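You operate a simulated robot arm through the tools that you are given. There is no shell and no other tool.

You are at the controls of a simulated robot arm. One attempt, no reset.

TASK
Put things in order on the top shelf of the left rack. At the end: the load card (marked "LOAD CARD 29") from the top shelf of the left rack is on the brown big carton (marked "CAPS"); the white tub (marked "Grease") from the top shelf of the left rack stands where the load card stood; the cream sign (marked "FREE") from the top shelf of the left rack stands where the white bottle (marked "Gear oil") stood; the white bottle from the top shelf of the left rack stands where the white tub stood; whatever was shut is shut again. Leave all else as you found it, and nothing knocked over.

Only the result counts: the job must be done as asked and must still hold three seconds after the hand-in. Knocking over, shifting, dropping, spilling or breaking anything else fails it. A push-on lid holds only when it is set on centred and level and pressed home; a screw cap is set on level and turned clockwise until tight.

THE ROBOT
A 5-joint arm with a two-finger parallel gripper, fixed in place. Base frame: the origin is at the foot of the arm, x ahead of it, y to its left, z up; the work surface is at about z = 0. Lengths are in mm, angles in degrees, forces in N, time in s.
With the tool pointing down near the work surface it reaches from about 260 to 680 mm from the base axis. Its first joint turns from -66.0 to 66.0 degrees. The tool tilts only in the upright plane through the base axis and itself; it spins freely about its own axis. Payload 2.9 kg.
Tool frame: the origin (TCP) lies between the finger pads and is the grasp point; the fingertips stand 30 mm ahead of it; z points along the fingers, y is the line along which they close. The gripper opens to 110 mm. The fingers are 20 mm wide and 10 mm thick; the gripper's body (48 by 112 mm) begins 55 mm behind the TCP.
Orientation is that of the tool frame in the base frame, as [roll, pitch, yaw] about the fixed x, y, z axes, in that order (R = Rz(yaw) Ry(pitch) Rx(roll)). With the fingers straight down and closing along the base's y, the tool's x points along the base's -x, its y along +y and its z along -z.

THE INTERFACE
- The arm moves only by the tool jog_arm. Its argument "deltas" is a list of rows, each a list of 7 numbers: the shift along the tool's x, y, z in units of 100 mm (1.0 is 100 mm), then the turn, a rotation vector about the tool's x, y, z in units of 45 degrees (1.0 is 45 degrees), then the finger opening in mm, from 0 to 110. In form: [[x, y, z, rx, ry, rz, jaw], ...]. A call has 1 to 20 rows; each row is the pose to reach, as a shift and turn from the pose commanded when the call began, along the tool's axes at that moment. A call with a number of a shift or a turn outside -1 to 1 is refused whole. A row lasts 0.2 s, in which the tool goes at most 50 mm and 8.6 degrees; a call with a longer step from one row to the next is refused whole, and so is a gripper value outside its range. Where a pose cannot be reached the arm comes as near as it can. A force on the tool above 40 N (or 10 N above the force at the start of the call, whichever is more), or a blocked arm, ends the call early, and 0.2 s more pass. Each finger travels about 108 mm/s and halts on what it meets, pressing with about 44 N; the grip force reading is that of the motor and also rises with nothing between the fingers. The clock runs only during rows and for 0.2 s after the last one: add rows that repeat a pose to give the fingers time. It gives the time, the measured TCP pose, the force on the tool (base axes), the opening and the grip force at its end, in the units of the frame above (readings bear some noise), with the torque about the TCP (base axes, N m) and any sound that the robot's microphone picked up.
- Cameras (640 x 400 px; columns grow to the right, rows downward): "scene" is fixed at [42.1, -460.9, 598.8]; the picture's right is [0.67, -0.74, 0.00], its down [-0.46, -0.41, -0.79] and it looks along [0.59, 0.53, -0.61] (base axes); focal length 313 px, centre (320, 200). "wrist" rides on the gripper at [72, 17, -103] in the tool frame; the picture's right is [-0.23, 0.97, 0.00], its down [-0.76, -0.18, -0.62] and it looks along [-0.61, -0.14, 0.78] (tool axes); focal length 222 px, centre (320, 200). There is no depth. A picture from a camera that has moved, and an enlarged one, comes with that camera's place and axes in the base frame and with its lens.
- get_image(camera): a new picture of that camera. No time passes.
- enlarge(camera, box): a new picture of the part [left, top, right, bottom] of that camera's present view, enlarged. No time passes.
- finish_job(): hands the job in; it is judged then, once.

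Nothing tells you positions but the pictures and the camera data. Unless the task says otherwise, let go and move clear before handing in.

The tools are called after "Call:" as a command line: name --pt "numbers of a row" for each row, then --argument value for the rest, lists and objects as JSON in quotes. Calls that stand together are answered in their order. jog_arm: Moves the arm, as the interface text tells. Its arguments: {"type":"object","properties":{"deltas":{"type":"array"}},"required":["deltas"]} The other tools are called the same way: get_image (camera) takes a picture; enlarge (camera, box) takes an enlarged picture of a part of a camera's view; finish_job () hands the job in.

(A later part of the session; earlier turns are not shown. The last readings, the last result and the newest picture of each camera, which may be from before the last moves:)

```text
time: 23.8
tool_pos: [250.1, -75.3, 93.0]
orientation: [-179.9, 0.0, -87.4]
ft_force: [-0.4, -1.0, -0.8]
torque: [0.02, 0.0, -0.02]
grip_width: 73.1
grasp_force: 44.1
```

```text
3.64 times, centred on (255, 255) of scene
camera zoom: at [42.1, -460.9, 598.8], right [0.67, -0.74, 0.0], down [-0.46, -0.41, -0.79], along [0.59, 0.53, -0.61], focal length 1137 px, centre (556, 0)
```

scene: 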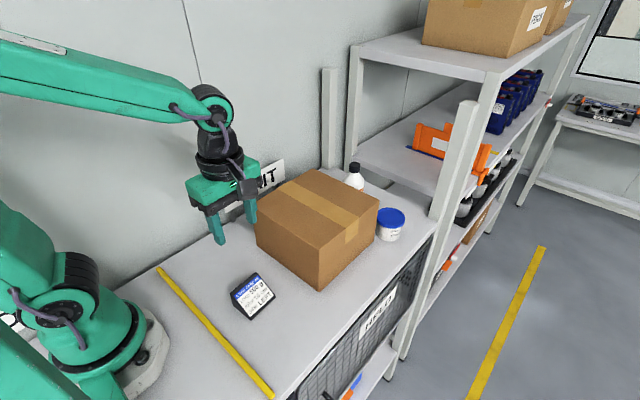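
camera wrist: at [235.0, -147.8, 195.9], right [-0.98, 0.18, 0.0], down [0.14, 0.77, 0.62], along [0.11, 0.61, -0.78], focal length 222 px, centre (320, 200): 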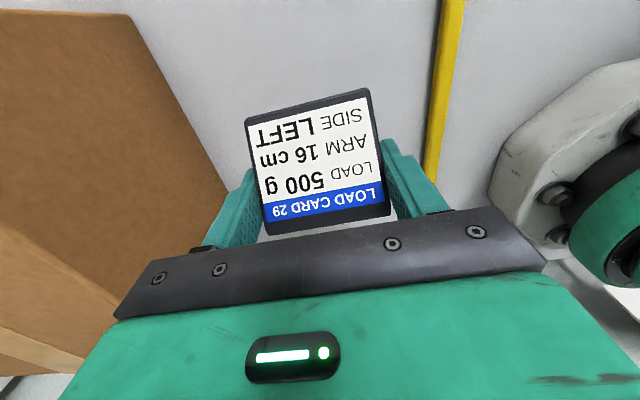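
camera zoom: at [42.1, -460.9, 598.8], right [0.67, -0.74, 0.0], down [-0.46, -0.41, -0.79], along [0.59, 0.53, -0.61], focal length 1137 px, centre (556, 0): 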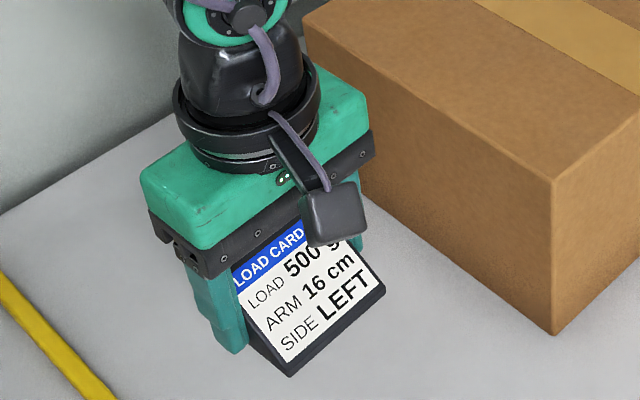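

Call:
jog_arm --pt "0 0 -0.04 0 0 0 30" --pt "0 0 -0.1 0 0 0 30" --pt "0 0 -0.18 0 0 0 30" --pt "0 0 -0.26 0 0 0 30" --pt "0 0 -0.34 0 0 0 30" --pt "0 0 -0.42 0 0 0 30" --pt "0 0 -0.5 0 0 0 30" --pt "0 0 -0.58 0 0 0 30" --pt "0 0 -0.66 0 0 0 30" --pt "0 0 -0.74 0 0 0 30" --pt "0 0 -0.82 0 0 0 30" --pt "0 0 -0.9 0 0 0 30" --pt "0 0 -0.96 0 0 0 30" --pt "0 0 -1.0 0 0 0 30"

Call:
jog_arm --pt "0 0 -0.04 0 0 0 30" --pt "0 0 -0.1 0 0 0 30" --pt "0 0 -0.18 0 0 0 30" --pt "0 0 -0.26 0 0 0 30" --pt "0 0 -0.3 0 0 0 30"

Call:
get_image --camera "wrist"

```text
time: 26.8
tool_pos: [249.5, -73.8, 193.2]
orientation: [-179.9, 0.0, -87.3]
ft_force: [-0.1, 0.3, -0.4]
torque: [0.01, -0.03, 0.02]
grip_width: 73.2
grasp_force: 44.0
```

```text
time: 28.0
tool_pos: [250.4, -75.3, 223.3]
orientation: [180.0, 0.0, -87.4]
ft_force: [-0.2, 0.3, -0.7]
torque: [-0.02, 0.01, 0.0]
grip_width: 73.0
grasp_force: 44.1
```

```text
taken
camera wrist: at [235.2, -147.9, 325.8], right [-0.98, 0.18, 0.0], down [0.14, 0.77, 0.62], along [0.11, 0.61, -0.78], focal length 222 px, centre (320, 200)
```

wrist: 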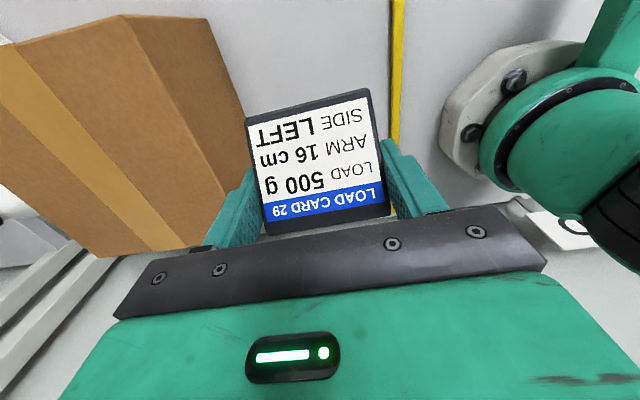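

Call:
jog_arm --pt "0 -0.04 0 0 0 0 30" --pt "0 -0.1 0 0 0 0 30" --pt "0 -0.18 0 0 0 0 30" --pt "0 -0.27 0 0 0 0 30" --pt "0 -0.36 0 0 0 0 30" --pt "0 -0.46 0 0 0 0 30" --pt "0 -0.56 0 0 0 0 30" --pt "0 -0.66 0 0 0 0 30" --pt "0 -0.76 0 0 0 0 30" --pt "0 -0.86 0 0 0 0 30" --pt "0 -0.94 0 0 0 0 30" --pt "0 -1.0 0 0 0 0 30"

Call:
jog_arm --pt "0 -0.04 0 0 0 0 30" --pt "0 -0.1 0 0 0 0 30" --pt "0 -0.18 0 0 0 0 30" --pt "0 -0.27 0 0 0 0 30" --pt "0 -0.36 0 0 0 0 30" --pt "0 -0.46 0 0 0 0 30" --pt "0 -0.56 0 0 0 0 30" --pt "0 -0.66 0 0 0 0 30" --pt "0 -0.76 0 0 0 0 30" --pt "0 -0.86 0 0 0 0 30" --pt "0 -0.94 0 0 0 0 30" --pt "0 -1.0 0 0 0 0 30"

Call:
get_image --camera "wrist"

Call:
enlarge --camera "scene" --box '[220, 120, 420, 300]'

```text
time: 30.6
tool_pos: [348.7, -68.8, 223.0]
orientation: [-180.0, 0.0, -87.3]
ft_force: [0.1, 0.6, -0.2]
torque: [0.02, -0.02, -0.01]
grip_width: 73.2
grasp_force: 44.0
```

```text
time: 33.2
tool_pos: [449.3, -64.4, 223.1]
orientation: [180.0, 0.0, -87.4]
ft_force: [0.1, 0.3, -0.7]
torque: [0.02, 0.01, 0.02]
grip_width: 73.1
grasp_force: 44.1
```

```text
taken
camera wrist: at [434.8, -138.7, 326.0], right [-0.98, 0.18, 0.0], down [0.14, 0.77, 0.62], along [0.11, 0.61, -0.78], focal length 222 px, centre (320, 200)
```

wrist: 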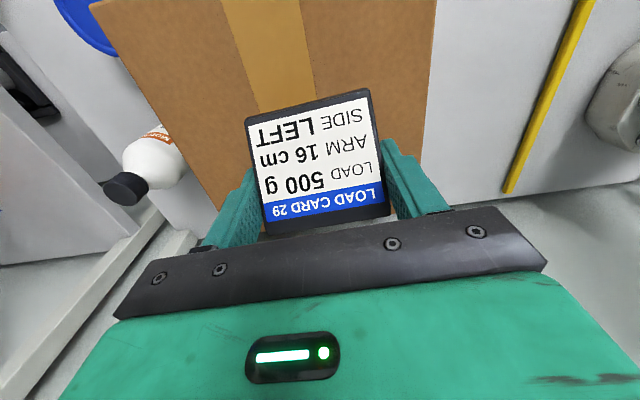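

```text
2.22 times, centred on (320, 210) of scene
camera zoom: at [42.1, -460.9, 598.8], right [0.67, -0.74, 0.0], down [-0.46, -0.41, -0.79], along [0.59, 0.53, -0.61], focal length 695 px, centre (320, 178)
```

zoom: 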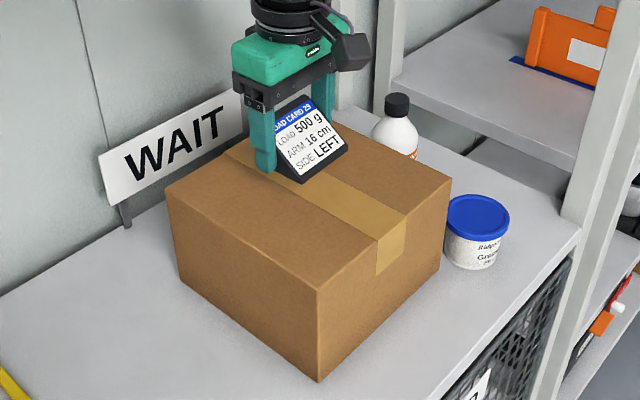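

Call:
jog_arm --pt "0 0 0.04 0 0 0 30" --pt "0 0 0.1 0 0 0 30" --pt "0 0 0.17 0 0 0 30" --pt "0 0 0.24 0 0 0 30" --pt "0 0 0.31 0 0 0 30" --pt "0 0 0.37 0 0 0 30" --pt "0 0 0.42 0 0 0 30" --pt "0 0 0.44 0 0 0 30"

Call:
enlarge --camera "scene" --box '[250, 120, 380, 240]'

```text
time: 35.0
tool_pos: [449.5, -64.3, 179.5]
orientation: [-179.9, 0.0, -87.4]
ft_force: [0.0, -1.0, -0.7]
torque: [0.06, 0.02, -0.02]
grip_width: 72.9
grasp_force: 43.8
```

```text
3.33 times, centred on (315, 180) of scene
camera zoom: at [42.1, -460.9, 598.8], right [0.67, -0.74, 0.0], down [-0.46, -0.41, -0.79], along [0.59, 0.53, -0.61], focal length 1042 px, centre (337, 267)
```

zoom: 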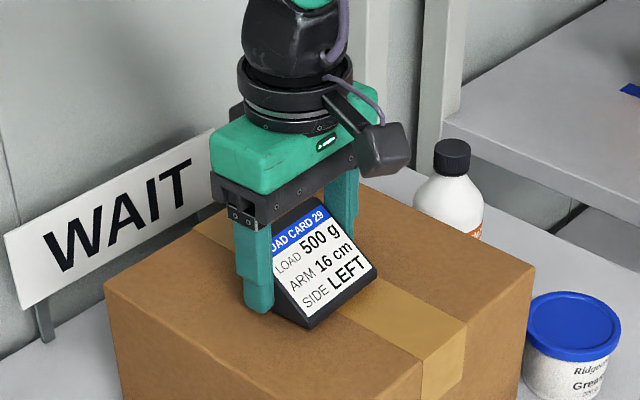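

Call:
jog_arm --pt "0 0 0.02 0 0 0 30" --pt "0 0 0.02 0 0 0 30"

Call:
jog_arm --pt "0 0 0.015 0 0 0 30" --pt "0 0 0.015 0 0 0 30"

Call:
enlarge --camera "scene" --box '[250, 120, 380, 240]'

```text
time: 35.6
tool_pos: [448.7, -65.7, 177.4]
orientation: [180.0, 0.0, -87.4]
ft_force: [0.1, 0.2, -1.2]
torque: [0.02, 0.0, -0.01]
grip_width: 73.2
grasp_force: 44.1
```

```text
time: 36.2
tool_pos: [449.6, -65.2, 175.1]
orientation: [-180.0, 0.1, -87.4]
ft_force: [-0.2, -0.3, -1.2]
torque: [-0.02, -0.04, 0.01]
grip_width: 73.3
grasp_force: 43.8
```

```text
3.33 times, centred on (315, 180) of scene
camera zoom: at [42.1, -460.9, 598.8], right [0.67, -0.74, 0.0], down [-0.46, -0.41, -0.79], along [0.59, 0.53, -0.61], focal length 1042 px, centre (337, 267)
```

zoom: 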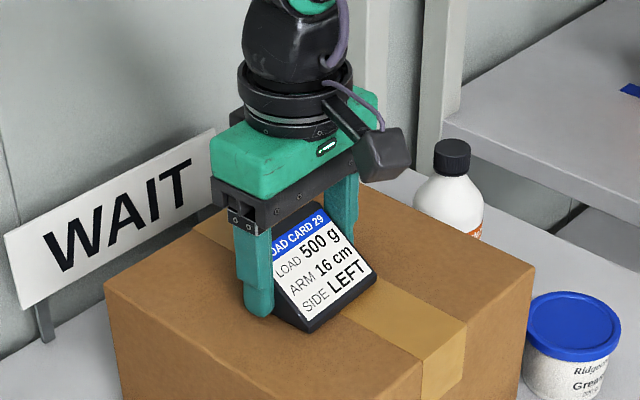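

Call:
jog_arm --pt "0 0 0.015 0 0 0 30" --pt "0 0 0.015 0 0 0 30"

Call:
jog_arm --pt "0 0 0.015 0 0 0 30" --pt "0 0 0.015 0 0 0 30"

Call:
jog_arm --pt "0 0 0.01 0 0 0 30" --pt "0 0 0.01 0 0 0 30"

Call:
enlarge --camera "scene" --box '[250, 120, 380, 240]'

```text
time: 36.8
tool_pos: [449.3, -63.8, 173.5]
orientation: [-179.9, 0.0, -87.4]
ft_force: [0.7, 0.1, -0.7]
torque: [0.01, -0.01, 0.03]
grip_width: 73.2
grasp_force: 43.7
```

```text
time: 37.4
tool_pos: [448.6, -64.6, 172.9]
orientation: [180.0, 0.0, -87.4]
ft_force: [0.1, 0.7, 0.8]
torque: [0.03, -0.03, 0.0]
grip_width: 73.4
grasp_force: 43.6
```

```text
time: 38.0
tool_pos: [450.0, -64.6, 171.6]
orientation: [-179.9, 0.0, -87.5]
ft_force: [-3.2, 2.4, 10.8]
torque: [0.02, 0.26, -0.02]
grip_width: 73.2
grasp_force: 44.1
```

```text
3.33 times, centred on (315, 180) of scene
camera zoom: at [42.0, -460.8, 598.8], right [0.67, -0.74, 0.0], down [-0.46, -0.41, -0.79], along [0.59, 0.53, -0.61], focal length 1042 px, centre (337, 267)
```

zoom: 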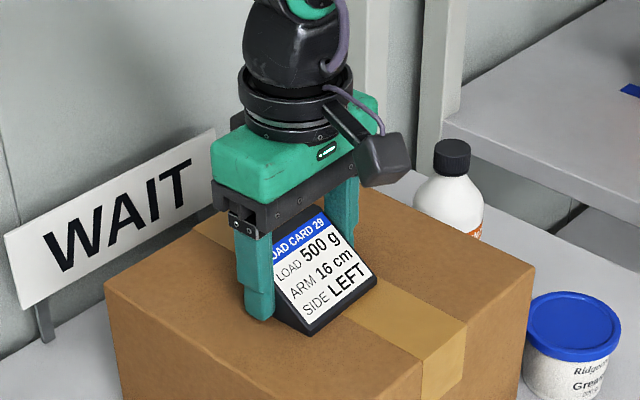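

Contact is made at z ≈ 171.6, so the card is on the carton. I'll ease off slightly, open and lift clear.

Call:
jog_arm --pt "0 0 -0.008 0 0 0 30" --pt "0 0 -0.008 0 0 0 74" --pt "0 0 -0.008 0 0 0 80" --pt "0 0 -0.008 0 0 0 90" --pt "0 0 -0.008 0 0 0 95" --pt "0 0 -0.008 0 0 0 95"

Call:
get_image --camera "wrist"

Call:
jog_arm --pt "0 0 -0.1 0 0 0 95" --pt "0 0 -0.3 0 0 0 95" --pt "0 0 -0.6 0 0 0 95" --pt "0 0 -1.0 0 0 0 95" --pt "0 0 -1.0 0 0 0 95"

Call:
get_image --camera "scene"

Call:
get_image --camera "wrist"

```text
time: 39.4
tool_pos: [448.7, -65.0, 170.9]
orientation: [-180.0, 0.0, -87.4]
ft_force: [0.0, -0.1, -0.1]
torque: [0.01, 0.01, -0.02]
grip_width: 95.2
grasp_force: 0.1
```

```text
taken
camera wrist: at [435.1, -138.7, 275.1], right [-0.98, 0.18, 0.0], down [0.14, 0.77, 0.62], along [0.11, 0.61, -0.78], focal length 222 px, centre (320, 200)
```

wrist: 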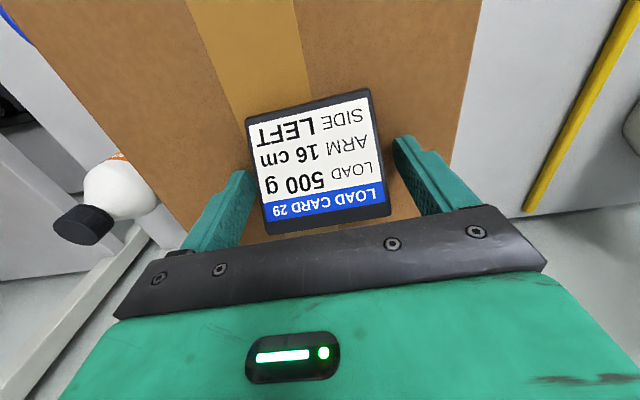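

```text
time: 40.6
tool_pos: [448.5, -64.4, 272.8]
orientation: [180.0, -0.1, -87.4]
ft_force: [0.2, -0.6, -0.7]
torque: [0.02, 0.02, -0.04]
grip_width: 94.9
grasp_force: 0.0
```

```text
taken
```

scene: 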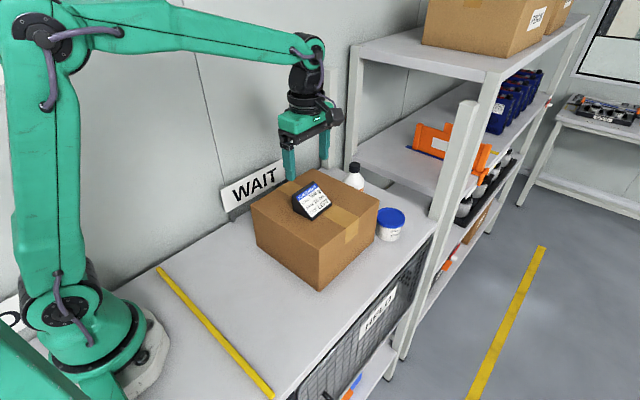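

```text
taken
camera wrist: at [434.4, -138.6, 375.5], right [-0.98, 0.18, 0.0], down [0.14, 0.77, 0.62], along [0.11, 0.61, -0.78], focal length 222 px, centre (320, 200)
```

wrist: 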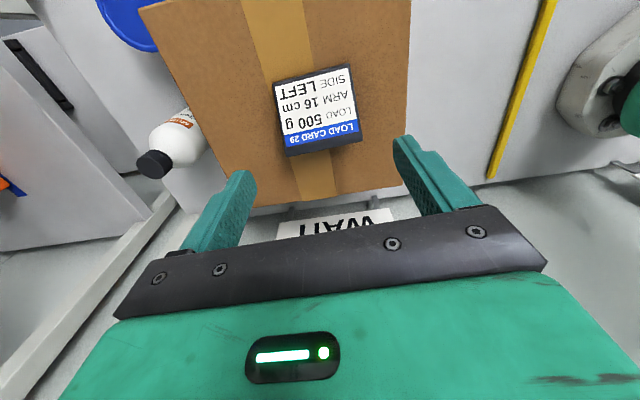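

The card is standing on the carton. Next is the tub, so I'll move over it, turning the gripper so the camera box stays clear of the carton and the post.

Call:
jog_arm --pt "0.14 -0.13 0 0 0 -0.1 95" --pt "0.28 -0.27 0 0 0 -0.22 95" --pt "0.42 -0.4 0 0 0 -0.34 95" --pt "0.56 -0.54 0 0 0 -0.46 100" --pt "0.7 -0.68 0 0 0 -0.56 105" --pt "0.838 -0.813 0 0 0 -0.64 110"

Call:
jog_arm --pt "0.13 -0.08 0.05 0 0 -0.1 110" --pt "0.27 -0.17 0.1 0 0 -0.22 110" --pt "0.4 -0.25 0.15 0 0 -0.34 110" --pt "0.53 -0.34 0.2 0 0 -0.46 110" --pt "0.67 -0.42 0.25 0 0 -0.56 110" --pt "0.8 -0.508 0.3 0 0 -0.635 110"

Call:
get_image --camera "wrist"

Call:
get_image --camera "scene"

```text
time: 42.0
tool_pos: [534.3, -145.8, 272.3]
orientation: [179.9, 0.0, -58.5]
ft_force: [0.0, -0.2, 0.0]
torque: [-0.02, 0.01, 0.02]
grip_width: 110.0
grasp_force: 0.1
```

```text
time: 43.4
tool_pos: [615.6, -187.3, 239.8]
orientation: [179.9, 0.1, -30.0]
ft_force: [-0.2, -0.2, 0.1]
torque: [-0.01, 0.02, -0.02]
grip_width: 110.0
grasp_force: 0.1
out of reach, approached as far as the arm can: row 6
```

```text
taken
camera wrist: at [670.0, -237.8, 343.5], right [-0.68, -0.73, 0.0], down [-0.57, 0.53, 0.62], along [-0.46, 0.43, -0.78], focal length 222 px, centre (320, 200)
```

wrist: 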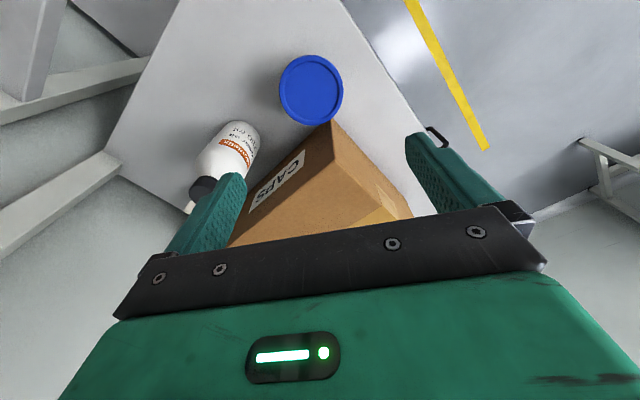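

```text
taken
```

scene: 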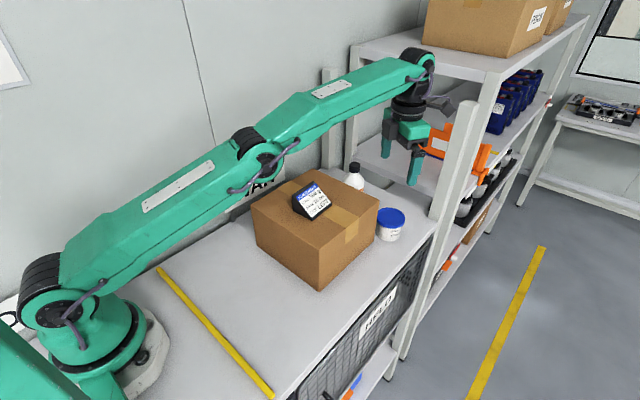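

Call:
enlarge --camera "wrist" --box '[260, 40, 370, 140]'

Call:
enlarge --camera "wrist" --box '[170, 100, 280, 220]'

```text
4.00 times, centred on (315, 90) of wrist
camera zoom: at [670.0, -237.8, 343.5], right [-0.68, -0.73, 0.0], down [-0.57, 0.53, 0.62], along [-0.46, 0.43, -0.78], focal length 888 px, centre (340, 640)
```

zoom: 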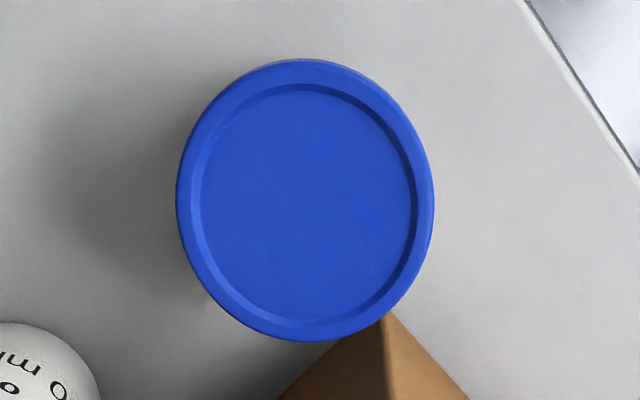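

```text
3.33 times, centred on (225, 160) of wrist
camera zoom: at [670.0, -237.8, 343.5], right [-0.68, -0.73, 0.0], down [-0.57, 0.53, 0.62], along [-0.46, 0.43, -0.78], focal length 740 px, centre (637, 333)
```

zoom: 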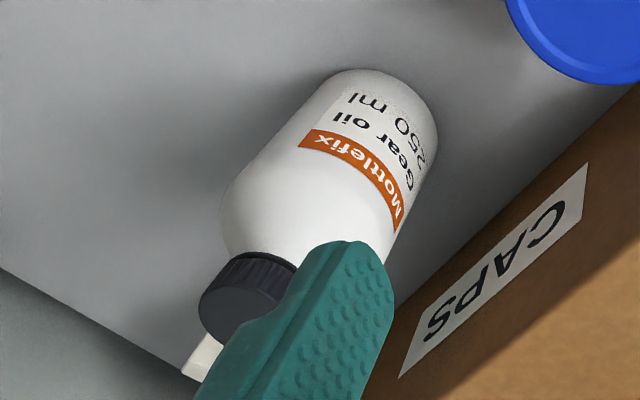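

The lid centre works out at about (631, −187) with a 77 mm diameter. I'll go down partway first, then centre over it.

Call:
jog_arm --pt "0 0 0.3 0 0 0 110" --pt "0 0 0.6 0 0 0 110" --pt "0 0 0.9 0 0 0 110" --pt "0 0 1.0 0 0 0 110" --pt "0.07 -0.04 1.0 0 0 0 110" --pt "0.131 -0.074 1.0 0 0 0 110" --pt "0.131 -0.074 1.0 0 0 0 110"

Call:
get_image --camera "wrist"

Call:
enlarge --camera "scene" --box '[330, 100, 480, 260]'

```text
time: 45.0
tool_pos: [632.5, -185.2, 141.1]
orientation: [179.9, 0.0, -30.1]
ft_force: [-0.8, 0.2, -0.6]
torque: [-0.02, 0.02, -0.01]
grip_width: 109.7
grasp_force: 0.0
```

```text
taken
camera wrist: at [684.9, -237.4, 243.7], right [-0.68, -0.73, 0.0], down [-0.57, 0.53, 0.62], along [-0.45, 0.43, -0.78], focal length 222 px, centre (320, 200)
```

wrist: 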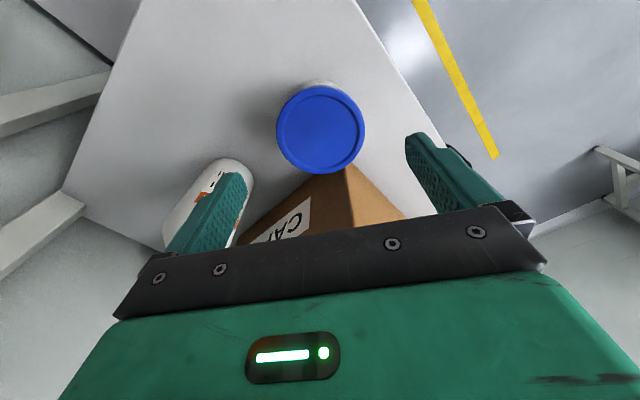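

```text
2.50 times, centred on (405, 180) of scene
camera zoom: at [42.1, -460.9, 598.8], right [0.67, -0.74, 0.0], down [-0.46, -0.41, -0.79], along [0.59, 0.53, -0.61], focal length 782 px, centre (108, 250)
```

zoom: 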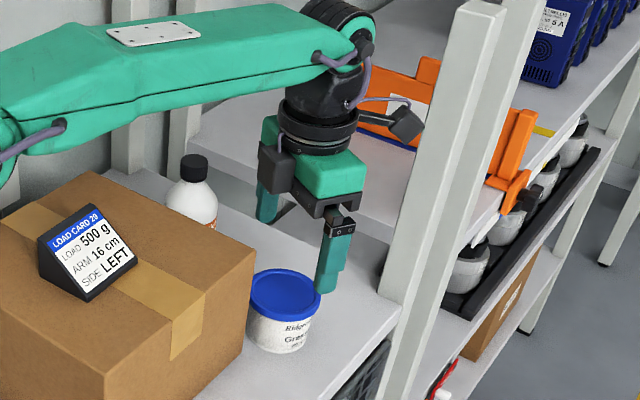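

There is another dark box on the gripper, on the side opposite the camera. I'll look closer before going lower next to the carton.

Call:
enlarge --camera "scene" --box '[425, 135, 505, 195]'

Call:
enlarge --camera "scene" --box '[410, 120, 510, 230]'

Call:
enlarge --camera "scene" --box '[410, 120, 450, 170]'

Call:
enlarge --camera "scene" --box '[420, 120, 490, 220]'

```text
6.67 times, centred on (465, 165) of scene
camera zoom: at [42.1, -460.9, 598.8], right [0.67, -0.74, 0.0], down [-0.46, -0.41, -0.79], along [0.59, 0.53, -0.61], focal length 2084 px, centre (-647, 433)
```

zoom: 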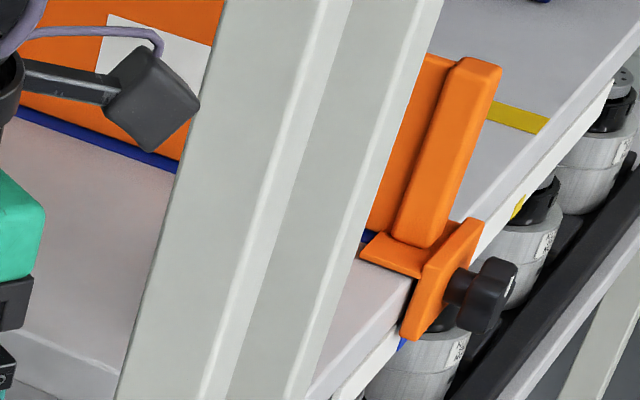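

```text
3.64 times, centred on (460, 175) of scene
camera zoom: at [42.1, -460.9, 598.8], right [0.67, -0.74, 0.0], down [-0.46, -0.41, -0.79], along [0.59, 0.53, -0.61], focal length 1137 px, centre (-189, 291)
```

zoom: 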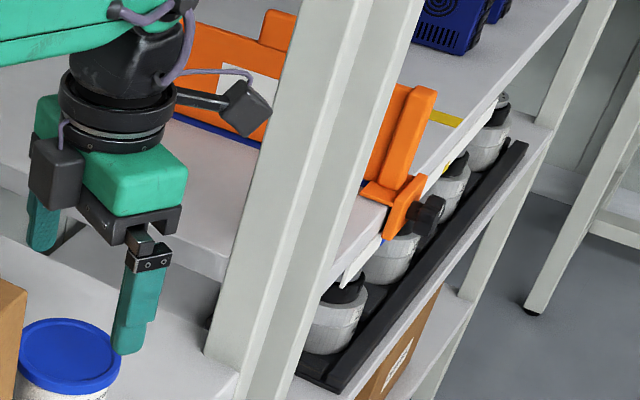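

```text
8.00 times, centred on (430, 145) of scene
camera zoom: at [42.1, -460.9, 598.8], right [0.67, -0.74, 0.0], down [-0.46, -0.41, -0.79], along [0.59, 0.53, -0.61], focal length 2501 px, centre (-560, 640)
```

zoom: 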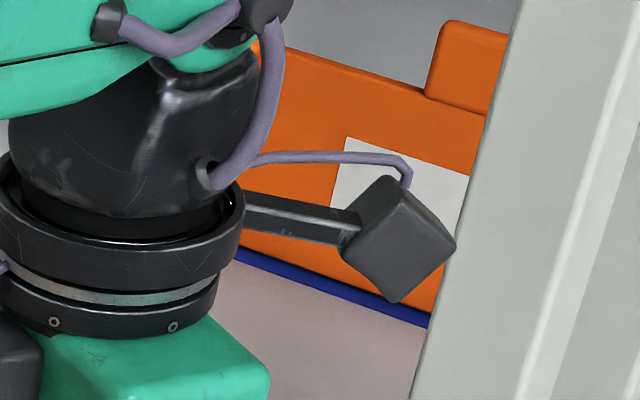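

```text
4.00 times, centred on (455, 170) of scene
camera zoom: at [42.1, -460.9, 598.8], right [0.67, -0.74, 0.0], down [-0.46, -0.41, -0.79], along [0.59, 0.53, -0.61], focal length 1250 px, centre (-220, 320)
```

zoom: 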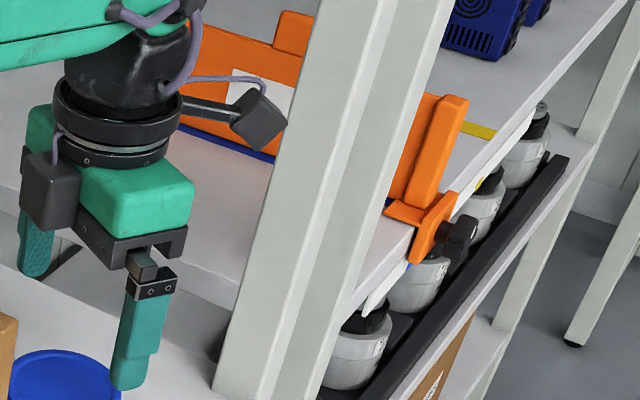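

The second box hangs on the side opposite the camera, level with the bottom of the gripper body. At this spin it would come down beside the carton's corner. I'll turn the gripper another 30° so that box and the body clear the carton.

Call:
jog_arm --pt "0 0 0 0 0 0.16 110" --pt "0 0 0 0 0 0.33 110" --pt "0 0 0 0 0 0.5 110" --pt "0 0 0 0 0 0.667 110" --pt "0 0 0 0 0 0.667 110"

Call:
get_image --camera "wrist"

Call:
enlarge --camera "wrist" --box '[260, 60, 400, 200]'

Call:
enlarge --camera "scene" --box '[360, 120, 480, 250]'

```text
time: 46.2
tool_pos: [632.7, -186.6, 140.8]
orientation: [180.0, 0.1, -60.1]
ft_force: [0.5, -1.4, 0.1]
torque: [0.0, 0.01, -0.01]
grip_width: 110.1
grasp_force: 0.0
```

```text
taken
camera wrist: at [652.2, -257.8, 243.7], right [-0.96, -0.29, 0.0], down [-0.22, 0.75, 0.62], along [-0.18, 0.6, -0.78], focal length 222 px, centre (320, 200)
```

wrist: 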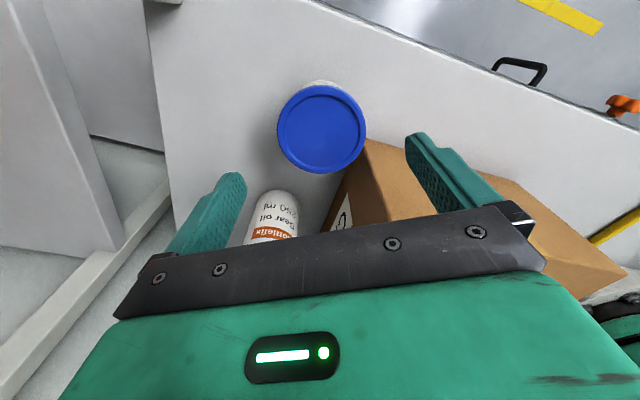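

```text
2.86 times, centred on (330, 130) of wrist
camera zoom: at [652.2, -257.8, 243.7], right [-0.96, -0.29, 0.0], down [-0.22, 0.75, 0.62], along [-0.18, 0.6, -0.78], focal length 635 px, centre (291, 400)
```

zoom: 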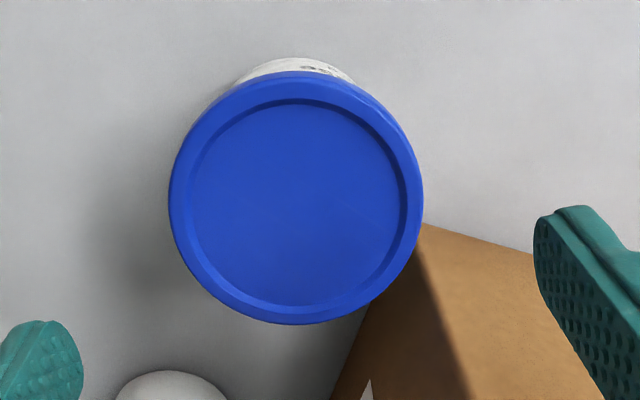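

```text
3.08 times, centred on (420, 185) of scene
camera zoom: at [42.1, -460.9, 598.8], right [0.67, -0.74, 0.0], down [-0.46, -0.41, -0.79], along [0.59, 0.53, -0.61], focal length 962 px, centre (12, 246)
```

zoom: 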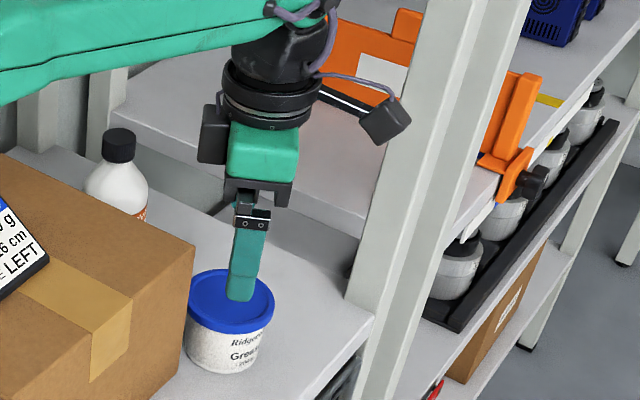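

The tool is within about 1 mm of the lid centre. I'll go down around the tub.

Call:
jog_arm --pt "0 0 0.15 0 0 0 110" --pt "0 0 0.3 0 0 0 110" --pt "0 0 0.45 0 0 0 110" --pt "0 0 0.6 0 0 0 110" --pt "0 0 0.75 0 0 0 110" --pt "0 0 0.9 0 0 0 110" --pt "0 0 1.0 0 0 0 110" --pt "0 0 1.0 0 0 0 110"

Call:
get_image --camera "wrist"

Call:
enlarge --camera "scene" --box '[360, 150, 460, 260]'

```text
time: 48.0
tool_pos: [630.6, -185.6, 41.4]
orientation: [-180.0, 0.0, -60.0]
ft_force: [-0.4, 0.2, -0.2]
torque: [0.0, -0.03, -0.01]
grip_width: 110.1
grasp_force: 0.0
```

```text
taken
camera wrist: at [652.4, -257.5, 143.8], right [-0.96, -0.29, 0.0], down [-0.23, 0.75, 0.62], along [-0.18, 0.6, -0.78], focal length 222 px, centre (320, 200)
```

wrist: 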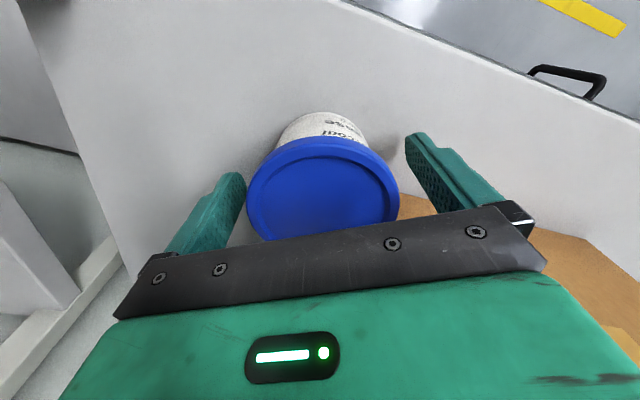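

```text
3.64 times, centred on (410, 205) of scene
camera zoom: at [42.1, -460.9, 598.8], right [0.67, -0.74, 0.0], down [-0.46, -0.41, -0.79], along [0.59, 0.53, -0.61], focal length 1137 px, centre (-7, 182)
```

zoom: 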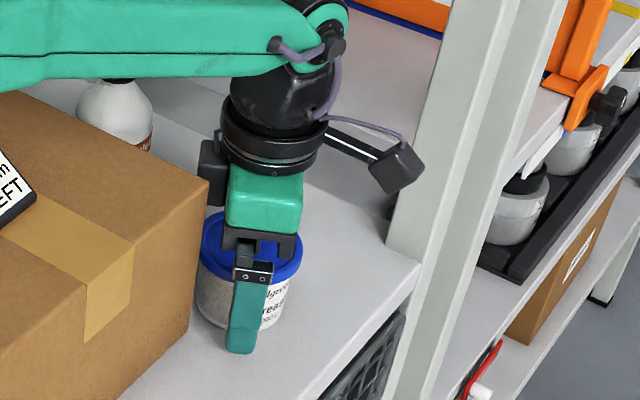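

Call:
jog_arm --pt "0 0 0.05 0 0 0 110" --pt "0 0 0.05 0 0 0 100" --pt "0 0 0.05 0 0 0 90" --pt "0 0 0.05 0 0 0 84" --pt "0 0 0.05 0 0 0 80" --pt "0 0 0.05 0 0 0 77" --pt "0 0 0.05 0 0 0 74" --pt "0 0 0.05 0 0 0 60" --pt "0 0 0.05 0 0 0 40" --pt "0 0 0.05 0 0 0 40"

Call:
get_image --camera "wrist"

Call:
enlarge --camera "scene" --box '[360, 150, 460, 260]'

```text
time: 50.2
tool_pos: [632.1, -185.2, 35.9]
orientation: [-180.0, 0.0, -60.1]
ft_force: [-0.8, -0.3, -0.2]
torque: [-0.01, -0.01, 0.0]
grip_width: 77.4
grasp_force: 44.2
```

```text
taken
camera wrist: at [652.5, -258.1, 138.9], right [-0.96, -0.29, 0.0], down [-0.23, 0.75, 0.62], along [-0.18, 0.6, -0.78], focal length 222 px, centre (320, 200)
```

wrist: 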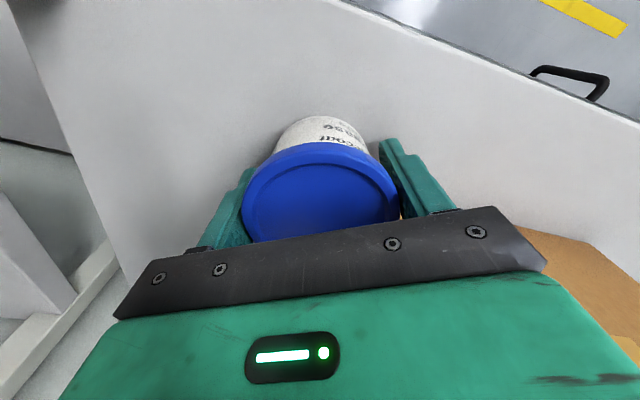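

```text
3.64 times, centred on (410, 205) of scene
camera zoom: at [42.1, -460.9, 598.8], right [0.67, -0.74, 0.0], down [-0.46, -0.41, -0.79], along [0.59, 0.53, -0.61], focal length 1137 px, centre (-7, 182)
```

zoom: 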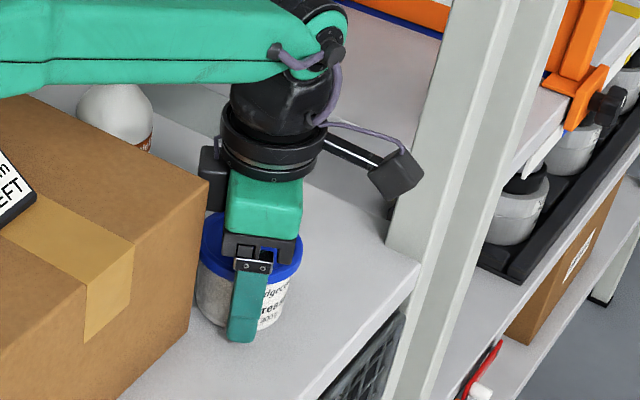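

Gripped at 77.4 mm, which is the lid rim. I'll do a slow test lift of 10 mm to check that the tub comes up with its lid.

Call:
jog_arm --pt "0 0 -0.01 0 0 0 40" --pt "0 0 -0.025 0 0 0 40" --pt "0 0 -0.04 0 0 0 40" --pt "0 0 -0.06 0 0 0 40" --pt "0 0 -0.08 0 0 0 40" --pt "0 0 -0.1 0 0 0 40"

Call:
get_image --camera "wrist"

Call:
enlarge --camera "scene" --box '[360, 150, 460, 260]'

```text
time: 51.6
tool_pos: [631.0, -186.1, 46.2]
orientation: [-180.0, 0.0, -60.1]
ft_force: [0.4, 0.1, -1.3]
torque: [0.0, -0.05, 0.01]
grip_width: 77.6
grasp_force: 43.9
```

```text
taken
camera wrist: at [651.7, -257.9, 148.8], right [-0.96, -0.29, 0.0], down [-0.23, 0.75, 0.62], along [-0.18, 0.6, -0.78], focal length 222 px, centre (320, 200)
```

wrist: 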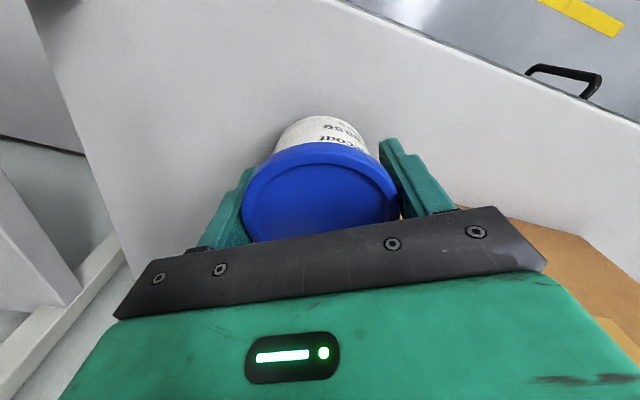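

```text
3.64 times, centred on (410, 205) of scene
camera zoom: at [42.1, -460.9, 598.8], right [0.67, -0.74, 0.0], down [-0.46, -0.41, -0.79], along [0.59, 0.53, -0.61], focal length 1137 px, centre (-7, 182)
```

zoom: 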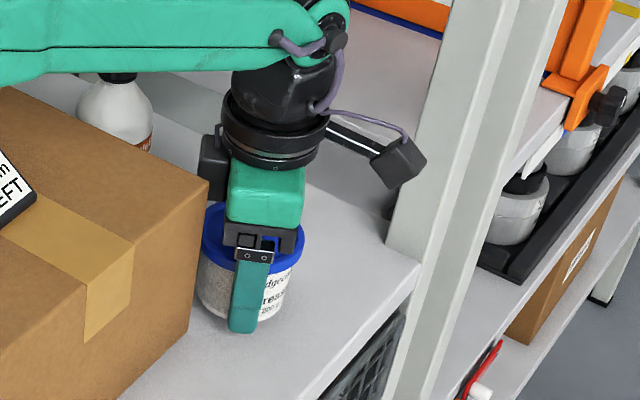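

The tub and lid rise together. I'll lift to about z = 110 and take it around the open side of the carton rather than over it.

Call:
jog_arm --pt "0 0 -0.03 0 0 0 40" --pt "0 0 -0.08 0 0 0 40" --pt "0 0 -0.15 0 0 0 40" --pt "0 0 -0.22 0 0 0 40" --pt "0 0 -0.29 0 0 0 40" --pt "0 0 -0.36 0 0 0 40" --pt "0 0 -0.43 0 0 0 40" --pt "0 0 -0.5 0 0 0 40" --pt "0 0 -0.57 0 0 0 40" --pt "0 0 -0.62 0 0 0 40" --pt "0 0 -0.65 0 0 0 40"

Call:
jog_arm --pt "0.03 0.03 0 0 0 0 40" --pt "0.08 0.075 0 0 0 0 40" --pt "0.14 0.13 0 0 0 0 40" --pt "0.2 0.185 0 0 0 0 40" --pt "0.26 0.24 0 0 0 0 40" --pt "0.32 0.3 0 0 0 0 40" --pt "0.361 0.335 0 0 0 0 40"

Call:
get_image --camera "scene"

Call:
get_image --camera "wrist"

```text
time: 54.0
tool_pos: [631.2, -186.3, 110.1]
orientation: [-180.0, 0.1, -60.0]
ft_force: [0.3, -0.8, -2.0]
torque: [0.02, 0.02, -0.02]
grip_width: 77.3
grasp_force: 43.8
```

```text
time: 55.6
tool_pos: [619.6, -234.2, 109.8]
orientation: [180.0, 0.0, -60.0]
ft_force: [0.0, -0.2, -1.6]
torque: [0.02, 0.0, 0.02]
grip_width: 77.6
grasp_force: 44.3
```

```text
taken
```

scene: 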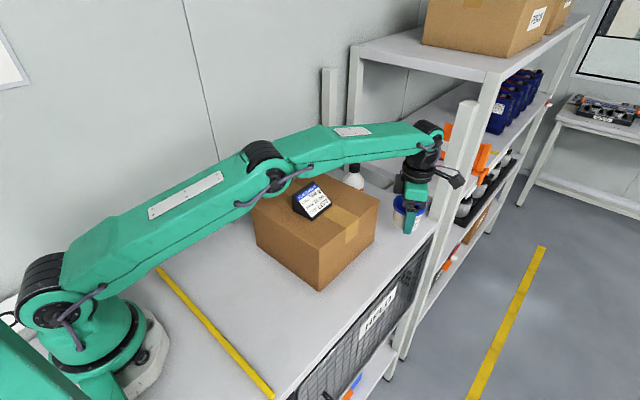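

```text
taken
camera wrist: at [640.9, -305.6, 213.9], right [-0.96, -0.29, 0.0], down [-0.23, 0.75, 0.62], along [-0.18, 0.6, -0.78], focal length 222 px, centre (320, 200)
```

wrist: 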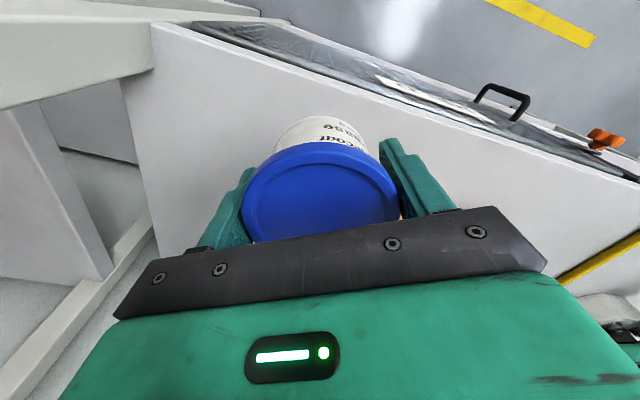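

Call:
jog_arm --pt "-0.02 0.03 0 0 0 0 40" --pt "-0.05 0.09 0 0 0 0 40" --pt "-0.09 0.17 0 0 0 0 40" --pt "-0.14 0.26 0 0 0 0 40" --pt "-0.19 0.35 0 0 0 0 40" --pt "-0.24 0.44 0 0 0 0 40" --pt "-0.29 0.53 0 0 0 0 40" --pt "-0.34 0.63 0 0 0 0 40" --pt "-0.38 0.71 0 0 0 0 40" --pt "-0.403 0.749 0 0 0 0 40"

Call:
jog_arm --pt "-0.02 0.03 0 0 0 0 40" --pt "-0.05 0.09 0 0 0 0 40" --pt "-0.09 0.17 0 0 0 0 40" --pt "-0.14 0.26 0 0 0 0 40" --pt "-0.19 0.35 0 0 0 0 40" --pt "-0.24 0.44 0 0 0 0 40" --pt "-0.29 0.53 0 0 0 0 40" --pt "-0.34 0.63 0 0 0 0 40" --pt "-0.38 0.71 0 0 0 0 40" --pt "-0.403 0.749 0 0 0 0 40"

Call:
jog_arm --pt "-0.02 0.03 0 0 0 0 40" --pt "-0.05 0.08 0 0 0 0 40" --pt "-0.1 0.17 0 0 0 0 40" --pt "-0.15 0.26 0 0 0 0 40" --pt "-0.2 0.35 0 0 0 0 40" --pt "-0.25 0.44 0 0 0 0 40" --pt "-0.31 0.54 0 0 0 0 40" --pt "-0.36 0.62 0 0 0 0 40" --pt "-0.375 0.65 0 0 0 0 40"

Call:
get_image --camera "scene"

```text
time: 57.8
tool_pos: [535.2, -236.2, 110.9]
orientation: [-180.0, 0.0, -60.1]
ft_force: [-0.1, -0.4, -2.5]
torque: [-0.04, -0.04, 0.02]
grip_width: 77.5
grasp_force: 43.9
```

```text
time: 60.0
tool_pos: [450.6, -238.5, 110.2]
orientation: [180.0, 0.0, -59.9]
ft_force: [0.2, -0.2, -3.2]
torque: [-0.05, -0.01, -0.04]
grip_width: 77.4
grasp_force: 44.2
```

```text
time: 62.0
tool_pos: [375.5, -238.4, 111.1]
orientation: [180.0, 0.0, -60.1]
ft_force: [-0.3, 0.4, -3.0]
torque: [-0.01, -0.02, 0.06]
grip_width: 77.4
grasp_force: 44.2
```

```text
taken
```

scene: 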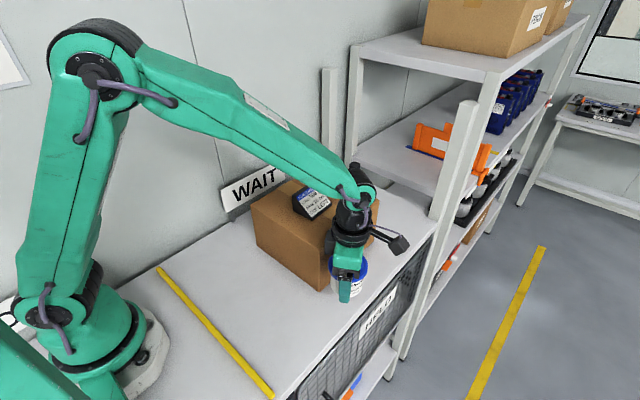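

Call:
jog_arm --pt "-0.02 0.03 0 0 0 0 40" --pt "-0.05 0.08 0 0 0 0 40" --pt "-0.1 0.17 0 0 0 0 40" --pt "-0.15 0.26 0 0 0 0 40" --pt "-0.2 0.35 0 0 0 0 40" --pt "-0.25 0.44 0 0 0 0 40" --pt "-0.31 0.54 0 0 0 0 40" --pt "-0.36 0.62 0 0 0 0 40" --pt "-0.375 0.65 0 0 0 0 40"

Call:
jog_arm --pt "-0.04 -0.01 0 0 0 0 40" --pt "-0.1 -0.02 0 0 0 0 40" --pt "-0.19 -0.04 0 0 0 0 40" --pt "-0.29 -0.06 0 0 0 0 40" --pt "-0.39 -0.08 0 0 0 0 40" --pt "-0.49 -0.1 0 0 0 0 40" --pt "-0.59 -0.12 0 0 0 0 40" --pt "-0.68 -0.14 0 0 0 0 40" --pt "-0.75 -0.155 0 0 0 0 40" --pt "-0.788 -0.165 0 0 0 0 40"

Call:
jog_arm --pt "-0.04 -0.01 0 0 0 0 40" --pt "-0.1 -0.02 0 0 0 0 40" --pt "-0.19 -0.04 0 0 0 0 40" --pt "-0.29 -0.06 0 0 0 0 40" --pt "-0.39 -0.08 0 0 0 0 40" --pt "-0.49 -0.1 0 0 0 0 40" --pt "-0.59 -0.12 0 0 0 0 40" --pt "-0.68 -0.14 0 0 0 0 40" --pt "-0.75 -0.155 0 0 0 0 40" --pt "-0.788 -0.165 0 0 0 0 40"

Call:
get_image --camera "scene"

Call:
get_image --camera "wrist"

```text
time: 64.0
tool_pos: [300.1, -240.4, 111.7]
orientation: [180.0, -0.1, -60.0]
ft_force: [-0.1, 0.1, -2.3]
torque: [0.0, 0.03, 0.03]
grip_width: 77.2
grasp_force: 43.9
```

```text
time: 66.2
tool_pos: [274.3, -161.3, 112.5]
orientation: [179.9, 0.0, -60.0]
ft_force: [0.9, 1.0, -3.6]
torque: [0.01, 0.01, 0.0]
grip_width: 77.5
grasp_force: 43.4
```

```text
time: 68.4
tool_pos: [249.6, -86.4, 111.1]
orientation: [180.0, 0.0, -60.0]
ft_force: [-0.6, -0.5, -2.0]
torque: [0.02, -0.01, -0.04]
grip_width: 77.5
grasp_force: 43.3
```

```text
taken
```

scene: 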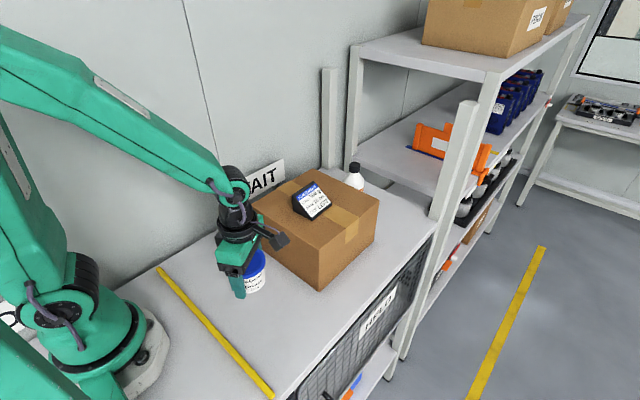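

```text
taken
camera wrist: at [270.7, -157.8, 213.7], right [-0.96, -0.29, 0.0], down [-0.23, 0.75, 0.62], along [-0.18, 0.6, -0.78], focal length 222 px, centre (320, 200)
```

wrist: 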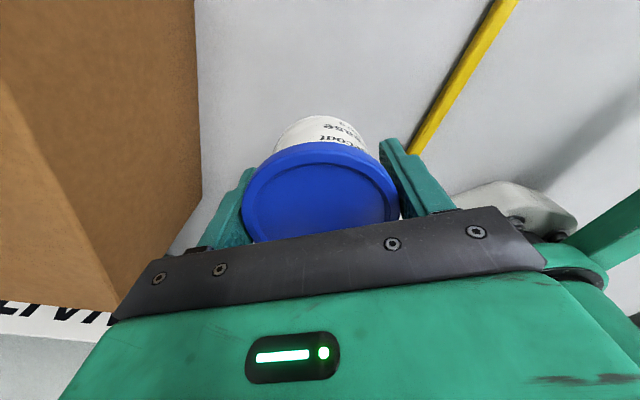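

The tub is over the card's old spot at (249.5, −86). I'll lower it gently.

Call:
jog_arm --pt "-0.01 0 0.04 0 0 0 40" --pt "-0.01 0 0.1 0 0 0 40" --pt "-0.01 0 0.18 0 0 0 40" --pt "-0.01 0 0.26 0 0 0 40" --pt "-0.01 0 0.34 0 0 0 40" --pt "-0.01 0 0.42 0 0 0 40" --pt "-0.01 0 0.5 0 0 0 40" --pt "-0.01 0 0.57 0 0 0 40" --pt "-0.01 0 0.63 0 0 0 40" --pt "-0.01 0 0.68 0 0 0 40" --pt "-0.01 0 0.71 0 0 0 40" --pt "-0.01 0 0.72 0 0 0 40"

Call:
jog_arm --pt "0 0 0.01 0 0 0 40" --pt "0 0 0.01 0 0 0 40"

Call:
jog_arm --pt "0 0 0.01 0 0 0 40" --pt "0 0 0.01 0 0 0 40"

```text
time: 71.0
tool_pos: [250.6, -85.1, 38.3]
orientation: [179.9, 0.0, -60.0]
ft_force: [-0.2, -0.4, -3.0]
torque: [-0.01, -0.03, -0.01]
grip_width: 77.7
grasp_force: 43.9
```

```text
time: 71.6
tool_pos: [249.4, -85.0, 37.1]
orientation: [-179.9, -0.1, -60.1]
ft_force: [0.4, -0.5, -2.3]
torque: [0.0, -0.02, -0.01]
grip_width: 77.4
grasp_force: 44.2
```

```text
time: 72.2
tool_pos: [249.1, -84.3, 37.0]
orientation: [-180.0, 0.1, -60.0]
ft_force: [-0.2, -0.2, -1.9]
torque: [0.0, 0.01, -0.02]
grip_width: 77.3
grasp_force: 43.5
```

Call:
jog_arm --pt "0 0 0.01 0 0 0 40" --pt "0 0 0.01 0 0 0 40"

Call:
enlarge --camera "scene" --box '[200, 220, 310, 330]'

```text
time: 72.8
tool_pos: [248.8, -85.5, 35.4]
orientation: [180.0, 0.1, -59.9]
ft_force: [-3.0, -0.3, 6.4]
torque: [0.01, -0.02, -0.02]
grip_width: 77.5
grasp_force: 43.6
```

```text
3.64 times, centred on (255, 275) of scene
camera zoom: at [42.0, -460.9, 598.8], right [0.67, -0.74, 0.0], down [-0.46, -0.41, -0.79], along [0.59, 0.53, -0.61], focal length 1137 px, centre (556, -73)
```

zoom: 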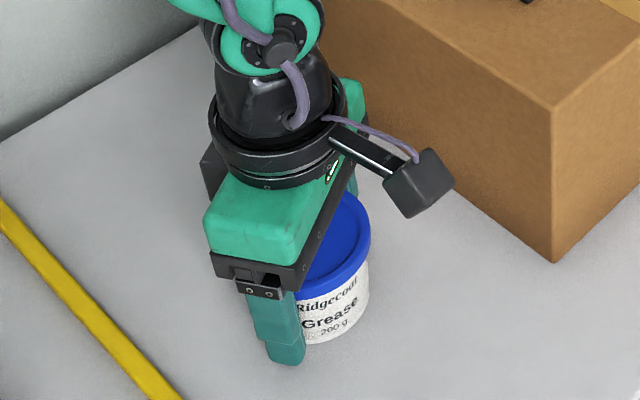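

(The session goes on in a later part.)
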